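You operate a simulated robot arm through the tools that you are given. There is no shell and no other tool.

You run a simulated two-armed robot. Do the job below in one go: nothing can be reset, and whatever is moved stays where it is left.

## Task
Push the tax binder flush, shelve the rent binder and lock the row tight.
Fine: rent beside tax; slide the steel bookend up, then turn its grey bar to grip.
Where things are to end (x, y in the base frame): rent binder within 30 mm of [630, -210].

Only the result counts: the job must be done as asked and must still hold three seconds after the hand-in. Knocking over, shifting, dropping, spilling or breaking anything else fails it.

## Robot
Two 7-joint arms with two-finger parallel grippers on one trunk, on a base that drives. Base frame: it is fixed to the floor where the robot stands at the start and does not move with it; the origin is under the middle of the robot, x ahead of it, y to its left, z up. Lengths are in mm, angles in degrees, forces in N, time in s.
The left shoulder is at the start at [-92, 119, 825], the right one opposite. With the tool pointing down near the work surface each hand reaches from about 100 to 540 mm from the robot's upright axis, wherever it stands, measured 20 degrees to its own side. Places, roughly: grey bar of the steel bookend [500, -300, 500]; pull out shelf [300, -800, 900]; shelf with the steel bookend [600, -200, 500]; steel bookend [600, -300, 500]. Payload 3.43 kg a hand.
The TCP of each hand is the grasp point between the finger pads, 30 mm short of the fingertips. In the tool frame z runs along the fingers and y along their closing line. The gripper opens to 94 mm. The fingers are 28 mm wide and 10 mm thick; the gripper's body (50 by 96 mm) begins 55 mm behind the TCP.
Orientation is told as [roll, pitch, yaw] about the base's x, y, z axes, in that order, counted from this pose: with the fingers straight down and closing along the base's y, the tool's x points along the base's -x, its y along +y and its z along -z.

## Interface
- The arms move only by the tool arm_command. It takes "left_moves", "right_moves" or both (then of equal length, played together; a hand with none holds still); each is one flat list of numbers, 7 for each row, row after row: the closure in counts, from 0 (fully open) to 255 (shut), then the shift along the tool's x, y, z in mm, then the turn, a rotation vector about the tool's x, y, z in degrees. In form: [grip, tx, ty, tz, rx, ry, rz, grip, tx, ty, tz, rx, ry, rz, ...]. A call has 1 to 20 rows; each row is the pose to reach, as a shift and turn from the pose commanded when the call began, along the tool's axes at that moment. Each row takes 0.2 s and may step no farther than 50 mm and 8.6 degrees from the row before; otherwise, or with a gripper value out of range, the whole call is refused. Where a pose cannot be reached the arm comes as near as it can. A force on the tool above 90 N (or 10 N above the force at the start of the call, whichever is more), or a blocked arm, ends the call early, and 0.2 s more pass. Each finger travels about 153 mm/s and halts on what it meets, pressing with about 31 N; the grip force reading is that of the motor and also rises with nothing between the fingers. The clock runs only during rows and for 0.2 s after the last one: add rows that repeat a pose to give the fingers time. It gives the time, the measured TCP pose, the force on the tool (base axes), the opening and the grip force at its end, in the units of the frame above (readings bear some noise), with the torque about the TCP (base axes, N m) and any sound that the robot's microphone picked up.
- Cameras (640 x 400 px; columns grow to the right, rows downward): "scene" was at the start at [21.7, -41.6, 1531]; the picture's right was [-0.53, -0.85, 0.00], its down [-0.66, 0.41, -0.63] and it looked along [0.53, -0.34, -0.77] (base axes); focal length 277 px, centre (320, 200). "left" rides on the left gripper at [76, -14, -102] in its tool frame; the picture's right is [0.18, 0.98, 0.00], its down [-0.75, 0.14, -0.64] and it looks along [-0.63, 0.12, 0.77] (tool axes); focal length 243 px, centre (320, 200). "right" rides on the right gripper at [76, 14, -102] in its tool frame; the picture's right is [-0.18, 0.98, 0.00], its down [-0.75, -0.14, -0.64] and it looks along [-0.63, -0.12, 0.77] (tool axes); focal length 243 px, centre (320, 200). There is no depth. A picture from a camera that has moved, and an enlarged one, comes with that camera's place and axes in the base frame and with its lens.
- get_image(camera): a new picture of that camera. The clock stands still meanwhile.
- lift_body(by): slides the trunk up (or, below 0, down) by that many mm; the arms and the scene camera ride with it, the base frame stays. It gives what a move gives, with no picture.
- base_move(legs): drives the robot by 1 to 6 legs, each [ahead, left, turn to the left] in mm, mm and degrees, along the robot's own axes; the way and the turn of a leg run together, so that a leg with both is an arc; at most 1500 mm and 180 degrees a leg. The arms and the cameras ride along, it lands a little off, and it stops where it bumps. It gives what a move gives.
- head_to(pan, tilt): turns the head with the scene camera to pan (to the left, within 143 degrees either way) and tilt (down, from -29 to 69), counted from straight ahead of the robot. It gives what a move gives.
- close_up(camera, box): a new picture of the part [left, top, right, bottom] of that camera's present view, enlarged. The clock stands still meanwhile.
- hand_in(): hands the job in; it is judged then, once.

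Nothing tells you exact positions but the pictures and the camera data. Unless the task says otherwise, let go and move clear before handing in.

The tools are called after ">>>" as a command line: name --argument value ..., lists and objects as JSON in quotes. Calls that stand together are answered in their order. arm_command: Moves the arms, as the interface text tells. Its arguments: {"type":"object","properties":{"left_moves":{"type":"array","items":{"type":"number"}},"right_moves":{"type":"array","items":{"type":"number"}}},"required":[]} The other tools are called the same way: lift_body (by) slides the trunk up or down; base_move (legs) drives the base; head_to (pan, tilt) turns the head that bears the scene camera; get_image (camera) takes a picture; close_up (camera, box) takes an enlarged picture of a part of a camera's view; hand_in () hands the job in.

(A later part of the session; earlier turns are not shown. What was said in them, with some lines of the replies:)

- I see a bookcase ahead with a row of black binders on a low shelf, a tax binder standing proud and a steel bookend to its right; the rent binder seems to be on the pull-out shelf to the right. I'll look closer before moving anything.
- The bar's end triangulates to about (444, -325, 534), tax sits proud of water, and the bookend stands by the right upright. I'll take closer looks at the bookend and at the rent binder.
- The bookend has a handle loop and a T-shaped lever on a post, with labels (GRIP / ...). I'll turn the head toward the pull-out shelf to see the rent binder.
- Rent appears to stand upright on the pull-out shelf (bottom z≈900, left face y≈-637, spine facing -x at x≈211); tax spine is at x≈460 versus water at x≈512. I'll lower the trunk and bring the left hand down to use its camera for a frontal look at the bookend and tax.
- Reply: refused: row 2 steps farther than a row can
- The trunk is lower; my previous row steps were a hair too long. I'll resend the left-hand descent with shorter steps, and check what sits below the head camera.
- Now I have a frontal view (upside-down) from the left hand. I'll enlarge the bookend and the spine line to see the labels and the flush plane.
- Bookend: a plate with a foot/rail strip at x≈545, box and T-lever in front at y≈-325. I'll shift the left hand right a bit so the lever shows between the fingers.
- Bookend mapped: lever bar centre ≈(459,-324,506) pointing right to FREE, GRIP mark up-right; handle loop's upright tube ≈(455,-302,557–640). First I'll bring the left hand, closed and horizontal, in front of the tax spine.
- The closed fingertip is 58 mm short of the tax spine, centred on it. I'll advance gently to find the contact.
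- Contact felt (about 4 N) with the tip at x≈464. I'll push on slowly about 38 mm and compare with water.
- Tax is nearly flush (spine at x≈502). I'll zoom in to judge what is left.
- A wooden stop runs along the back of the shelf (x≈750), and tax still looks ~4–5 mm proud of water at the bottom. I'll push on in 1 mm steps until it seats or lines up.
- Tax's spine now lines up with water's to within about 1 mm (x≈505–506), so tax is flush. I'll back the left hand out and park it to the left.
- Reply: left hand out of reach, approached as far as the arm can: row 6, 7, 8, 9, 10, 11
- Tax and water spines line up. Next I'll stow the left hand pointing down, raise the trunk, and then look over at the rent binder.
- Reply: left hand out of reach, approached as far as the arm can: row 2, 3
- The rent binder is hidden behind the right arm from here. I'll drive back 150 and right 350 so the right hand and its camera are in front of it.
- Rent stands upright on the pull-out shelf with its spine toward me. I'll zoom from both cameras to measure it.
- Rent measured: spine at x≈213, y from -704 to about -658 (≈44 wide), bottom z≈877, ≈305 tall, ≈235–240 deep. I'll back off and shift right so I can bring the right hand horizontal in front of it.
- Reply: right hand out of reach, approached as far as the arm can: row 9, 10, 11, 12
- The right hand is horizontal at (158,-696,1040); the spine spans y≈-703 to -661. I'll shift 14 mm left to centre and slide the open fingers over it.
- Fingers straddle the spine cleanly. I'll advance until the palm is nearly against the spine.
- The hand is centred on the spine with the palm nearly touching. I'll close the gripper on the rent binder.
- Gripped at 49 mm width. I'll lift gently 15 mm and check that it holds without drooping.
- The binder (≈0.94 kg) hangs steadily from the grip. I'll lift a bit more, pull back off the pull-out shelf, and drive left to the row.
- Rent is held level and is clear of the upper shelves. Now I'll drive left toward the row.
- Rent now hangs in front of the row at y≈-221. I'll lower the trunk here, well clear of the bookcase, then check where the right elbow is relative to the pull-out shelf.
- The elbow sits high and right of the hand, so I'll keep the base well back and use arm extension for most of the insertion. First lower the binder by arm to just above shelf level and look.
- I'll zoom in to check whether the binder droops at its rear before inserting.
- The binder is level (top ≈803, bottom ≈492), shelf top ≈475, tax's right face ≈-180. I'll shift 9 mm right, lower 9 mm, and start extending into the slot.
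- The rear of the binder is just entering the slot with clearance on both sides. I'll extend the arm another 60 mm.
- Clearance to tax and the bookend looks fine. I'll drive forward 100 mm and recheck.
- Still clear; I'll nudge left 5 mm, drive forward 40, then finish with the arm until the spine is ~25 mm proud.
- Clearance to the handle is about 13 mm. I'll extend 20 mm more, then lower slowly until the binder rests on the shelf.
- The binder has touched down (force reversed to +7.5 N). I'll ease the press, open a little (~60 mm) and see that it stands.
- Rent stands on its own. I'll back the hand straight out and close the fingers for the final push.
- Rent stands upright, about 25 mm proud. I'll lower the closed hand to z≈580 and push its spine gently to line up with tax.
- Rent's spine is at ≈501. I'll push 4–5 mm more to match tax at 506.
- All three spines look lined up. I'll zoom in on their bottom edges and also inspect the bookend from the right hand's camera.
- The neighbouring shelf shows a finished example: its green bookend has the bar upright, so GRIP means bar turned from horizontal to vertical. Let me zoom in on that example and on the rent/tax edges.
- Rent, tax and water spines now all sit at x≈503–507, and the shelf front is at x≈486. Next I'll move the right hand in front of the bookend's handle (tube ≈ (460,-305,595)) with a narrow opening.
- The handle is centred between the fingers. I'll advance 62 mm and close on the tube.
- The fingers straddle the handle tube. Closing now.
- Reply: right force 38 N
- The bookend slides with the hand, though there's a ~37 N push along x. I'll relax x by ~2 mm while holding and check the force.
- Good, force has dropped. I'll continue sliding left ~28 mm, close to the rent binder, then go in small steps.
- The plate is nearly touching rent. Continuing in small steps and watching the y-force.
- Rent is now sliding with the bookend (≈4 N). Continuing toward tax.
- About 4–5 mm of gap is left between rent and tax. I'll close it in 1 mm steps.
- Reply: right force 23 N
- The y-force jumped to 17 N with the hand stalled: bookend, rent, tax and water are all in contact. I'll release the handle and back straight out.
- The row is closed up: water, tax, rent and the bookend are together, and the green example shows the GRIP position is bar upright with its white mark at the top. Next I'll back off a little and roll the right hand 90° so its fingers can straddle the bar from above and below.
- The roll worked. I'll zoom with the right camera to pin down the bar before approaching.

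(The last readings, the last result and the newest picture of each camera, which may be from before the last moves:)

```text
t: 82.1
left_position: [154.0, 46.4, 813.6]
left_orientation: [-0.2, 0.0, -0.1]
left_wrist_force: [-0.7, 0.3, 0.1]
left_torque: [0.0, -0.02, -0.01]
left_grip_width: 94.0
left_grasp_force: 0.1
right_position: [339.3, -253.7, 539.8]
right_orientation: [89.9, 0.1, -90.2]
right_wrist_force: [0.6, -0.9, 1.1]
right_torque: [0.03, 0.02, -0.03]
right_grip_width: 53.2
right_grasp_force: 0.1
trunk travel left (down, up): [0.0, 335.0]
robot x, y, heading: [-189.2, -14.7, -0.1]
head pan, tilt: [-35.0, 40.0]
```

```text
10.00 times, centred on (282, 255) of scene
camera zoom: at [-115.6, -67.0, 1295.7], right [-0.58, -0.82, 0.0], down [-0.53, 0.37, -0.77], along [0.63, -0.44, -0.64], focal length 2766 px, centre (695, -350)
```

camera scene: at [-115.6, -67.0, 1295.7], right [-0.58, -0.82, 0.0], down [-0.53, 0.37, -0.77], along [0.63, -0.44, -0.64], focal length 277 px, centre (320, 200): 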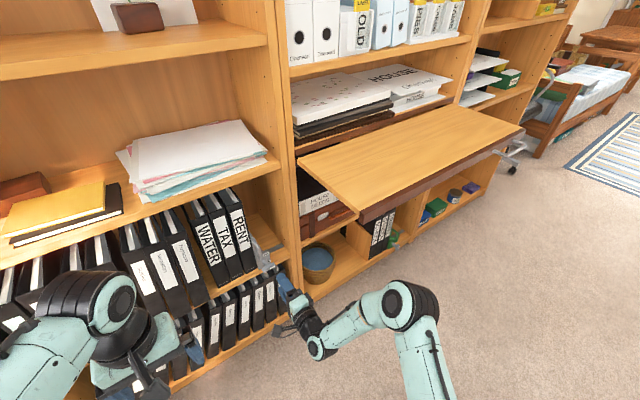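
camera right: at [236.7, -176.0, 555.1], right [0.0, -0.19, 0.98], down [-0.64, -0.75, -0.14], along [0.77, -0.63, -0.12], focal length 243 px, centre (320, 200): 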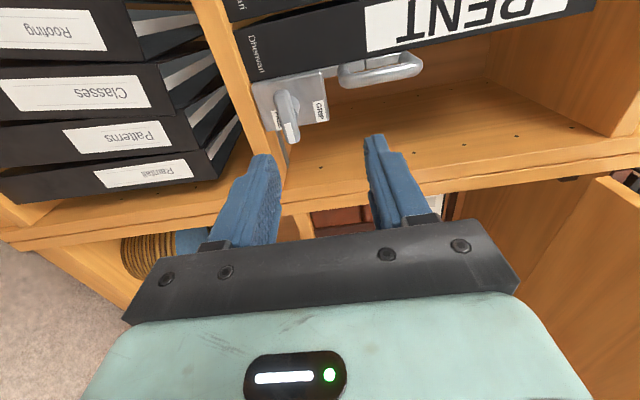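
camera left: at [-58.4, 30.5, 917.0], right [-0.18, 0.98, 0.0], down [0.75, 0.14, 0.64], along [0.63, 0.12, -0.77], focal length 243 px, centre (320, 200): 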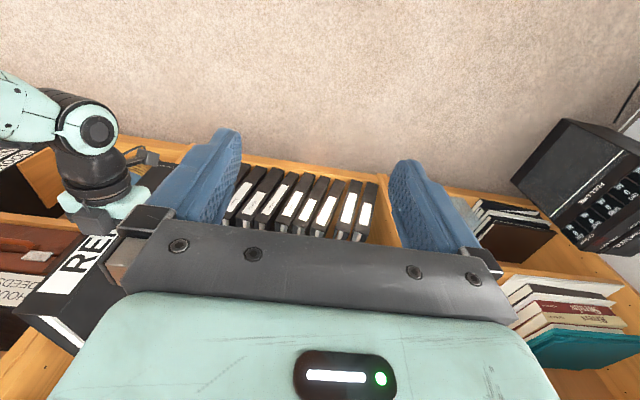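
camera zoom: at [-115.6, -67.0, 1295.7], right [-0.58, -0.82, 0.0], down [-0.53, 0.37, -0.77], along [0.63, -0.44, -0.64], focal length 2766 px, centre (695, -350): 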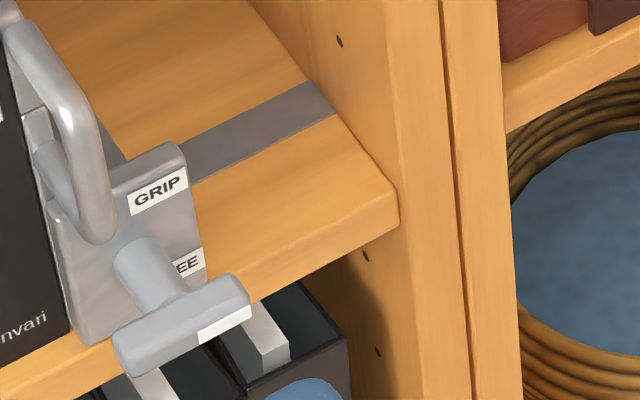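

The bar's centre is ≈(460,-255,508), pivot at its middle. I'll line up at that height with a 34 mm opening and close in partway.

>>> arm_command --right_moves '[163, -0.5, -15, 10, 0, 0, 0, 163, -1, -31.3, 20, 0, 0, 0, 163, -1, -31.3, 40, 0, 0, 0, 163, -1, -31.3, 60, 0, 0, 0, 163, -1, -31.3, 70, 0, 0, 0]'

>>> close_up --camera "right" --box '[200, 20, 440, 220]'

>>> close_up --camera "scene" --box '[250, 225, 310, 285]'

```text
t: 83.3
left_position: [155.3, 44.8, 814.0]
left_orientation: [0.0, 0.0, 0.0]
left_wrist_force: [-0.3, -0.2, 0.1]
left_torque: [0.02, -0.03, -0.01]
left_grip_width: 94.0
left_grasp_force: 0.1
right_position: [409.1, -252.7, 508.4]
right_orientation: [89.9, 0.0, -90.1]
right_wrist_force: [0.1, 0.3, 0.1]
right_torque: [-0.01, 0.0, -0.02]
right_grip_width: 33.9
right_grasp_force: 0.2
trunk travel left (down, up): [0.0, 335.0]
robot x, y, heading: [-193.4, -14.6, 0.1]
head pan, tilt: [-35.0, 40.0]
```

```text
2.00 times, centred on (320, 120) of right
camera zoom: at [306.9, -176.7, 523.5], right [0.0, -0.18, 0.98], down [-0.64, -0.75, -0.14], along [0.77, -0.63, -0.12], focal length 485 px, centre (320, 360)
```

zoom: 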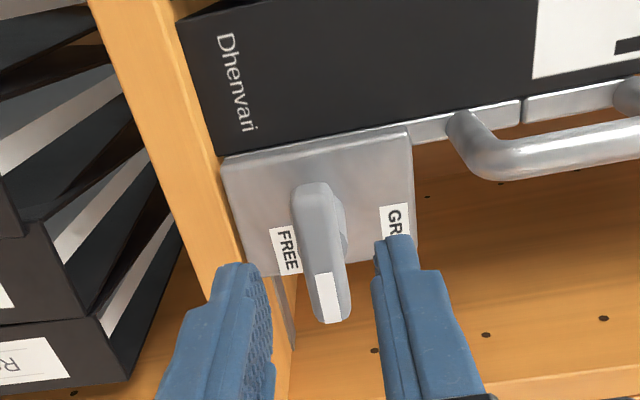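

```text
6.67 times, centred on (280, 255) of scene
camera zoom: at [-115.6, -67.0, 1295.7], right [-0.58, -0.82, 0.0], down [-0.53, 0.37, -0.77], along [0.63, -0.44, -0.64], focal length 1844 px, centre (587, -167)
```

zoom: 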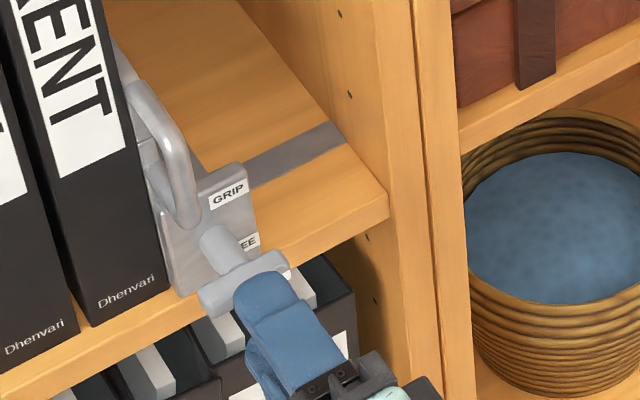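

The bar sits centred between the fingers. Advancing 46 mm to straddle it.

>>> arm_command --right_moves '[163, 0, 0, 12, 0, 0, 0, 163, 0, 0, 24, 0, 0, 0, 163, 0, 0, 34, 0, 0, 0, 163, 0, 0, 42, 0, 0, 0, 163, 0, 0, 46, 0, 0, 0]'

>>> get_image --camera "right"

>>> close_up --camera "scene" --box '[250, 225, 310, 285]'

```text
t: 84.5
left_position: [154.4, 45.2, 814.0]
left_orientation: [0.0, 0.0, -0.1]
left_wrist_force: [0.1, 0.7, 0.1]
left_torque: [-0.04, -0.02, 0.01]
left_grip_width: 94.0
left_grasp_force: 0.0
right_position: [455.6, -253.5, 507.6]
right_orientation: [89.8, 0.0, -90.1]
right_wrist_force: [0.7, 0.9, -0.5]
right_torque: [-0.01, 0.04, 0.0]
right_grip_width: 33.7
right_grasp_force: 0.0
trunk travel left (down, up): [0.0, 335.0]
robot x, y, heading: [-190.0, -15.7, 0.2]
head pan, tilt: [-35.0, 40.0]
```

```text
taken
camera right: at [352.5, -177.3, 523.0], right [0.0, -0.18, 0.98], down [-0.64, -0.75, -0.14], along [0.77, -0.63, -0.12], focal length 243 px, centre (320, 200)
```

right: 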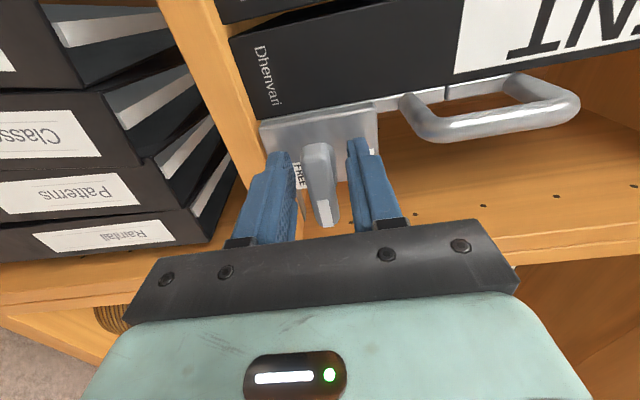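

```text
6.67 times, centred on (280, 255) of scene
camera zoom: at [-115.6, -67.0, 1295.7], right [-0.58, -0.82, 0.0], down [-0.53, 0.37, -0.77], along [0.63, -0.44, -0.64], focal length 1844 px, centre (587, -167)
```

zoom: 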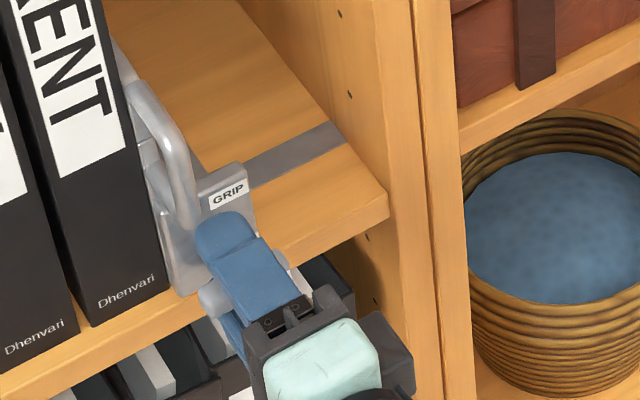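

Fingers are above and below the bar. Closing on it.

>>> arm_command --right_moves '[215, 0, 0, 0, 0, 0, 0, 255, 0, 0, 0, 0, 0, 0, 255, 0, 0, 0, 0, 0, 0, 255, 0, 0, 0, 0, 0, 0]'

>>> get_image --camera "right"

```text
t: 85.5
left_position: [154.5, 44.8, 814.7]
left_orientation: [0.1, 0.0, -0.1]
left_wrist_force: [-0.3, 0.3, 0.1]
left_torque: [0.03, -0.01, 0.0]
left_grip_width: 94.0
left_grasp_force: 0.0
right_position: [457.0, -253.1, 508.8]
right_orientation: [89.8, 0.0, -90.1]
right_wrist_force: [1.6, 1.0, 2.1]
right_torque: [0.01, -0.03, 0.16]
right_grip_width: 18.3
right_grasp_force: 45.3
trunk travel left (down, up): [0.0, 335.0]
robot x, y, heading: [-189.3, -18.8, -0.2]
head pan, tilt: [-35.0, 40.0]
```

```text
taken
camera right: at [352.5, -177.3, 523.5], right [0.0, -0.18, 0.98], down [-0.64, -0.75, -0.14], along [0.77, -0.63, -0.12], focal length 243 px, centre (320, 200)
```

right: 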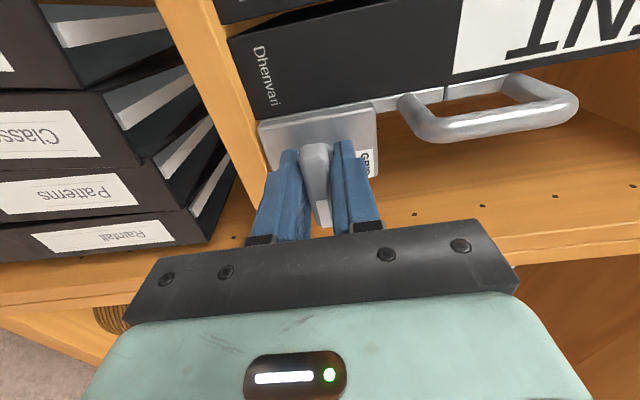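

Gripped firmly. Now I'll turn it counter-clockwise (mark end going up), first 40°, and check torque.

>>> arm_command --right_moves '[255, 0, 0, 0, 0, 0, -5, 255, 0, 0, 0, 0, 0, -10, 255, 0, 0, 0, 0, 0, -15, 255, 0, 0, 0, 0, 0, -20, 255, 0, 0, 0, 0, 0, -25, 255, 0, 0, 0, 0, 0, -30, 255, 0, 0, 0, 0, 0, -35, 255, 0, 0, 0, 0, 0, -40, 255, 0, 0, 0, 0, 0, -40]'

>>> get_image --camera "right"

>>> close_up --camera "scene" --box '[230, 215, 310, 285]'

```text
t: 87.5
left_position: [155.3, 45.7, 812.6]
left_orientation: [0.0, 0.0, -0.1]
left_wrist_force: [0.8, 0.9, 0.7]
left_torque: [0.04, -0.02, 0.01]
left_grip_width: 94.1
left_grasp_force: 0.1
right_position: [455.4, -254.6, 506.3]
right_orientation: [89.6, -40.1, -89.9]
right_wrist_force: [5.3, -0.6, -4.5]
right_torque: [0.02, -0.79, -0.92]
right_grip_width: 18.2
right_grasp_force: 45.1
trunk travel left (down, up): [0.0, 335.0]
robot x, y, heading: [-189.1, -16.9, -0.2]
head pan, tilt: [-35.0, 40.0]
```

```text
taken
camera right: at [352.3, -186.3, 470.3], right [0.01, 0.49, 0.87], down [-0.64, -0.67, 0.38], along [0.77, -0.56, 0.31], focal length 243 px, centre (320, 200)
```

right: 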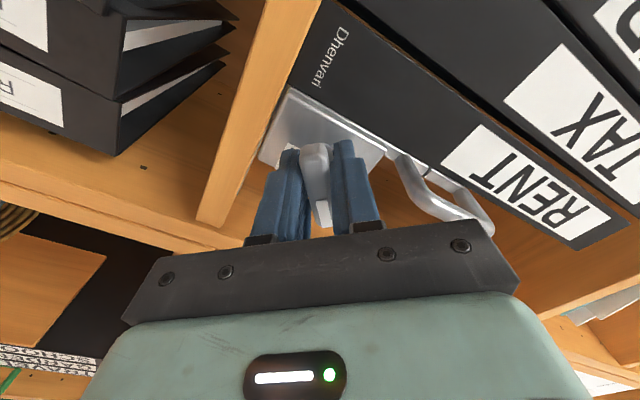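

```text
5.71 times, centred on (270, 250) of scene
camera zoom: at [-115.0, -67.3, 1295.7], right [-0.58, -0.82, 0.0], down [-0.53, 0.37, -0.77], along [0.63, -0.44, -0.64], focal length 1581 px, centre (606, -86)
```

zoom: 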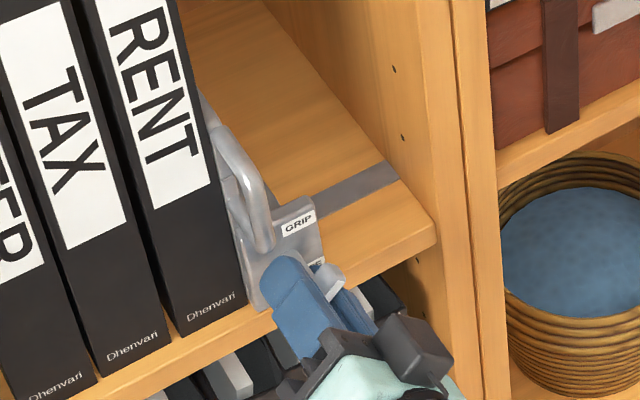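

The bar turns with the hand at little torque. Continuing to the upright position, another 50°.

>>> arm_command --right_moves '[255, 0, 0, 0, 0, 0, -5, 255, 0, 0, 0, 0, 0, -10, 255, 0, 0, 0, 0, 0, -15, 255, 0, 0, 0, 0, 0, -20, 255, 0, 0, 0, 0, 0, -25, 255, 0, 0, 0, 0, 0, -30, 255, 0, 0, 0, 0, 0, -35, 255, 0, 0, 0, 0, 0, -40, 255, 0, 0, 0, 0, 0, -45, 255, 0, 0, 0, 0, 0, -50, 255, 0, 0, 0, 0, 0, -50]'

>>> get_image --camera "right"

>>> close_up --camera "scene" --box '[230, 215, 310, 285]'

```text
t: 89.9
left_position: [154.8, 43.2, 812.6]
left_orientation: [0.0, 0.0, -0.1]
left_wrist_force: [-0.2, 0.4, 0.1]
left_torque: [-0.04, 0.0, 0.04]
left_grip_width: 94.3
left_grasp_force: 0.1
right_position: [455.7, -255.4, 507.1]
right_orientation: [-5.3, -89.7, 5.2]
right_wrist_force: [8.9, -11.5, -10.1]
right_torque: [-0.02, -0.65, 0.04]
right_grip_width: 18.2
right_grasp_force: 45.1
trunk travel left (down, up): [0.0, 335.0]
robot x, y, heading: [-192.7, -17.2, -0.1]
head pan, tilt: [-35.0, 40.0]
```

```text
taken
camera right: at [351.9, -240.5, 431.8], right [0.01, 0.98, 0.18], down [-0.64, -0.14, 0.76], along [0.77, -0.12, 0.63], focal length 243 px, centre (320, 200)
```

right: 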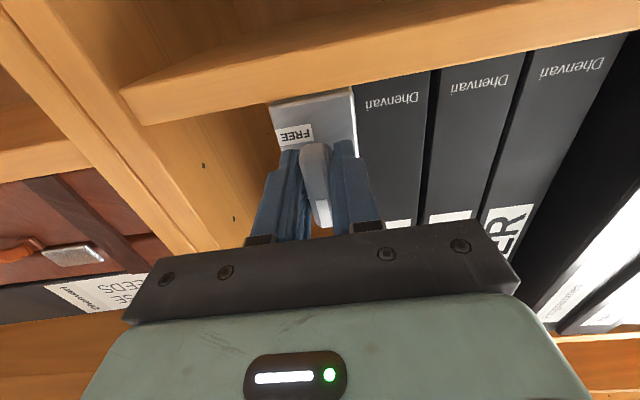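

```text
5.71 times, centred on (270, 250) of scene
camera zoom: at [-114.2, -68.2, 1295.6], right [-0.58, -0.82, 0.0], down [-0.53, 0.37, -0.77], along [0.63, -0.44, -0.64], focal length 1581 px, centre (606, -86)
```

zoom: 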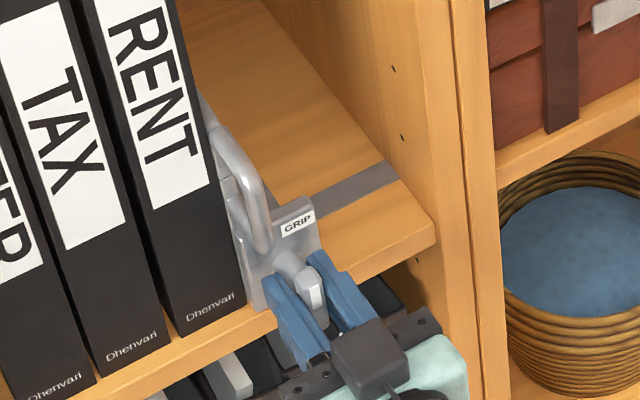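

The bar is upright with the white mark on top, same as the green example. I'll nudge 4° further to feel whether there's an end stop.

>>> arm_command --right_moves '[255, 0, 0, 0, 0, 0, -2, 255, 0, 0, 0, 0, 0, -4, 255, 0, 0, 0, 0, 0, -4, 255, 0, 0, 0, 0, 0, -4]'

>>> close_up --camera "scene" --box '[260, 235, 305, 275]'

```text
t: 90.9
left_position: [156.0, 44.3, 814.6]
left_orientation: [-0.1, 0.0, -0.1]
left_wrist_force: [-1.2, 0.4, 0.4]
left_torque: [0.01, 0.02, 0.0]
left_grip_width: 94.1
left_grasp_force: 0.0
right_position: [454.8, -255.5, 506.3]
right_orientation: [-85.8, -86.0, 85.6]
right_wrist_force: [6.5, -14.8, -6.0]
right_torque: [1.21, 0.33, 0.05]
right_grip_width: 18.9
right_grasp_force: 45.1
trunk travel left (down, up): [0.0, 335.0]
robot x, y, heading: [-190.1, -18.2, -0.0]
head pan, tilt: [-35.0, 40.0]
```

```text
10.00 times, centred on (282, 255) of scene
camera zoom: at [-114.7, -68.4, 1295.6], right [-0.58, -0.82, 0.0], down [-0.53, 0.37, -0.77], along [0.63, -0.44, -0.64], focal length 2766 px, centre (695, -350)
```

zoom: 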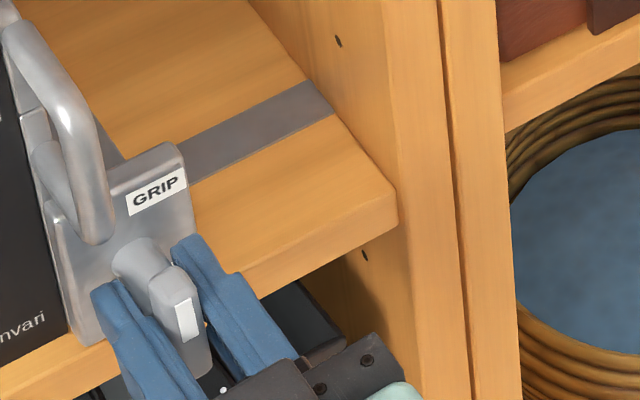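

A clear end stop (torque 1.2 N·m at +4°), so the bar is fully at GRIP. I'll ease back, release, and withdraw.

>>> arm_command --right_moves '[255, 0, 0, 0, 0, 0, 2, 255, 0, 0, 0, 0, 0, 4, 220, 0, 0, 0, 0, 0, 4, 170, 0, 0, 0, 0, 0, 4, 160, 0, 0, 0, 0, 0, 4, 160, 0, 0, -15, 0, 0, 4, 160, 0, 0, -40, 0, 0, 4, 160, 0, 0, -65, 0, 0, 4, 160, 0, 0, -95, 0, 0, 4, 160, 0, 0, -120, 0, 0, 4]'

>>> get_image --camera "right"

>>> close_up --camera "scene" --box '[260, 235, 305, 275]'

>>> close_up --camera "scene" --box '[190, 185, 290, 300]'

```text
t: 93.1
left_position: [155.2, 44.0, 814.9]
left_orientation: [0.0, 0.0, 0.0]
left_wrist_force: [1.6, 0.0, -0.3]
left_torque: [-0.05, 0.0, 0.03]
left_grip_width: 94.2
left_grasp_force: 0.0
right_position: [334.0, -252.6, 508.4]
right_orientation: [-5.5, -89.8, 5.4]
right_wrist_force: [-0.2, -0.2, -0.2]
right_torque: [0.05, -0.02, 0.03]
right_grip_width: 34.9
right_grasp_force: 0.1
trunk travel left (down, up): [0.0, 335.0]
robot x, y, heading: [-190.3, -15.5, -0.1]
head pan, tilt: [-35.0, 40.0]
```

```text
taken
camera right: at [231.2, -239.3, 433.1], right [0.0, 0.98, 0.18], down [-0.64, -0.14, 0.76], along [0.77, -0.12, 0.63], focal length 243 px, centre (320, 200)
```

right: 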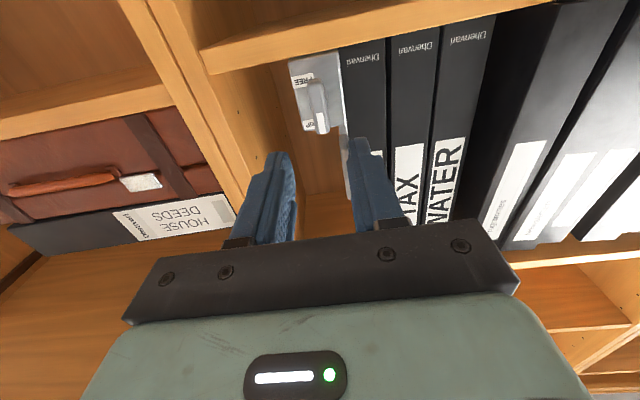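

```text
10.00 times, centred on (282, 255) of scene
camera zoom: at [-115.7, -67.0, 1295.7], right [-0.58, -0.82, 0.0], down [-0.53, 0.37, -0.77], along [0.63, -0.44, -0.64], focal length 2766 px, centre (695, -350)
```

zoom: 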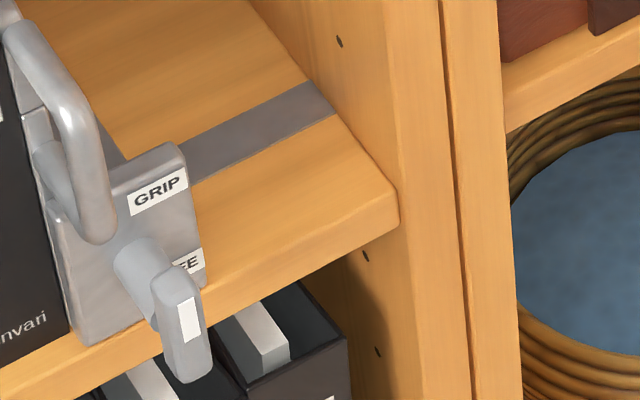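

```text
3.48 times, centred on (240, 242) of scene
camera zoom: at [-115.7, -67.0, 1295.7], right [-0.58, -0.82, 0.0], down [-0.53, 0.37, -0.77], along [0.63, -0.44, -0.64], focal length 962 px, centre (598, 52)
```

zoom: 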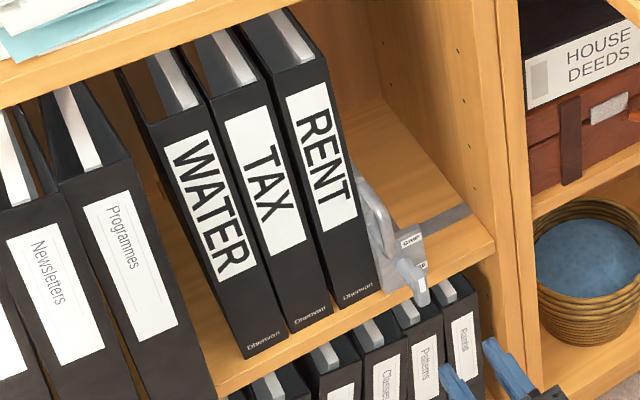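

The bar stays upright at GRIP and the row looks closed. I'll check gaps and flushness closely.

>>> close_up --camera "scene" --box '[215, 245, 275, 295]'

>>> close_up --camera "scene" --box '[195, 180, 255, 225]'

>>> close_up --camera "right" --box '[280, 20, 500, 160]'

```text
8.00 times, centred on (245, 270) of scene
camera zoom: at [-115.7, -67.0, 1295.7], right [-0.58, -0.82, 0.0], down [-0.53, 0.37, -0.77], along [0.63, -0.44, -0.64], focal length 2213 px, centre (920, -360)
```

zoom: 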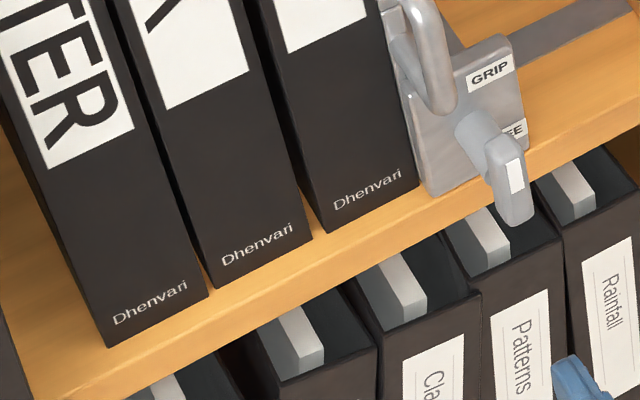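

```text
8.89 times, centred on (225, 202) of scene
camera zoom: at [-115.7, -67.0, 1295.7], right [-0.58, -0.82, 0.0], down [-0.53, 0.37, -0.77], along [0.63, -0.44, -0.64], focal length 2459 px, centre (1164, 178)
```

zoom: 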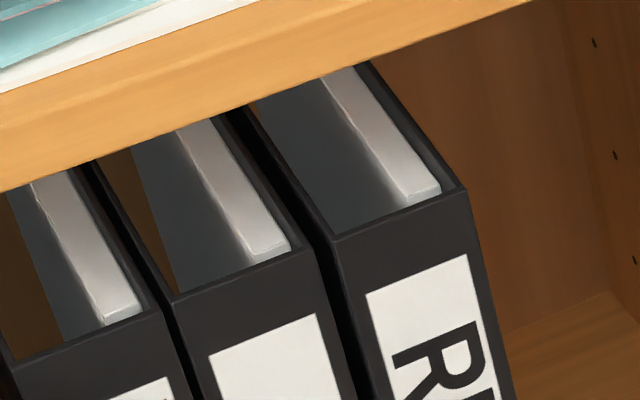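

```text
2.86 times, centred on (390, 90) of right
camera zoom: at [231.2, -239.3, 433.1], right [0.0, 0.98, 0.18], down [-0.64, -0.14, 0.76], along [0.77, -0.12, 0.63], focal length 693 px, centre (120, 514)
```

zoom: 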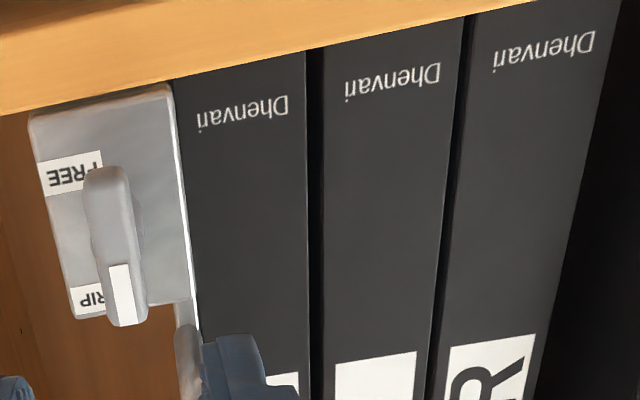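

Spines are flush within ~2 mm, the centre-to-centre spacing of rent and tax (≈49.6 mm) matches the binder's 49.3 mm gripped width, so they touch, and the plate sits against rent. I'll drive back to be fully clear and take a last look.

>>> base_move --legs '[[-150, 0, 0]]'

>>> get_image --camera "scene"

>>> close_up --camera "scene" --box '[130, 140, 310, 270]'

```text
t: 94.5
left_position: [4.2, 46.6, 814.7]
left_orientation: [0.0, 0.0, -0.1]
left_wrist_force: [0.1, 0.0, 1.5]
left_torque: [0.0, -0.03, -0.02]
left_grip_width: 94.3
left_grasp_force: 0.1
right_position: [185.0, -253.6, 508.2]
right_orientation: [4.4, -89.7, -4.7]
right_wrist_force: [0.1, 0.2, -0.4]
right_torque: [0.02, 0.01, -0.04]
right_grip_width: 35.1
right_grasp_force: 0.1
trunk travel left (down, up): [0.0, 335.0]
robot x, y, heading: [-340.1, -15.4, -0.4]
head pan, tilt: [-35.0, 40.0]
```

```text
taken
camera scene: at [-266.5, -66.7, 1295.8], right [-0.58, -0.82, 0.0], down [-0.53, 0.37, -0.77], along [0.63, -0.44, -0.64], focal length 277 px, centre (320, 200)
```

scene: 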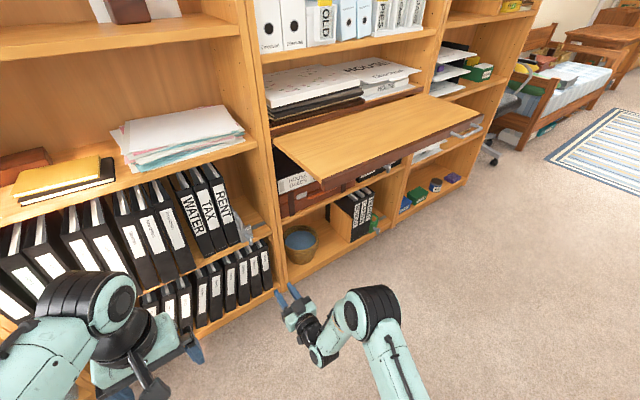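

```text
3.08 times, centred on (220, 205) of scene
camera zoom: at [-266.5, -66.7, 1295.8], right [-0.58, -0.82, 0.0], down [-0.53, 0.37, -0.77], along [0.63, -0.44, -0.64], focal length 851 px, centre (628, 185)
```

zoom: 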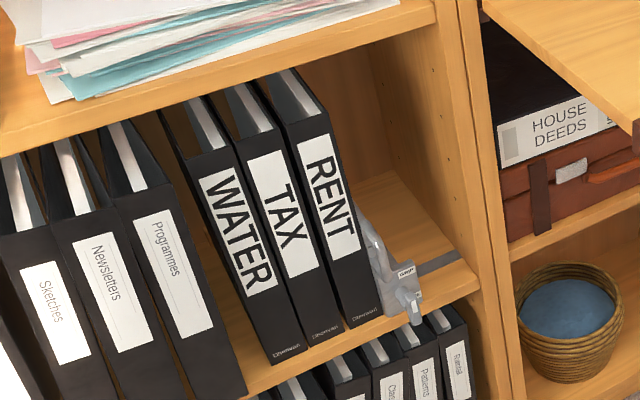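

Water, tax and rent stand flush in a tight row. The bookend is against rent with its bar upright at GRIP, nothing else has moved, and both hands are clear. Handing in.

>>> hand_in

```text
The job is handed in.
```

The job is handed in. The tax binder is pushed flush, the rent binder is shelved beside it, and the bookend is locked against the row.

- **Tax binder:** its spine lines up with the water binder's to within about 2 mm.
- **Rent binder:** it stands upright beside tax, centred at about [624, -205], within 30 mm of the [630, -210] target. Its spine is level with the other two.
- **Bookend:** I slid it left about 70 mm until the hand stalled at 17 N with rent against tax. I then turned its bar upright, and it came up against an end stop at GRIP.
- **Gap between tax and rent:** the pictures still show about 5 mm between them. I take them as touching, because their centre spacing of about 49.6 mm matches the 49.3 mm width I measured when gripping rent. I did not test the contact directly.

Both hands are clear of the shelf, and the last picture shows nothing else out of place.
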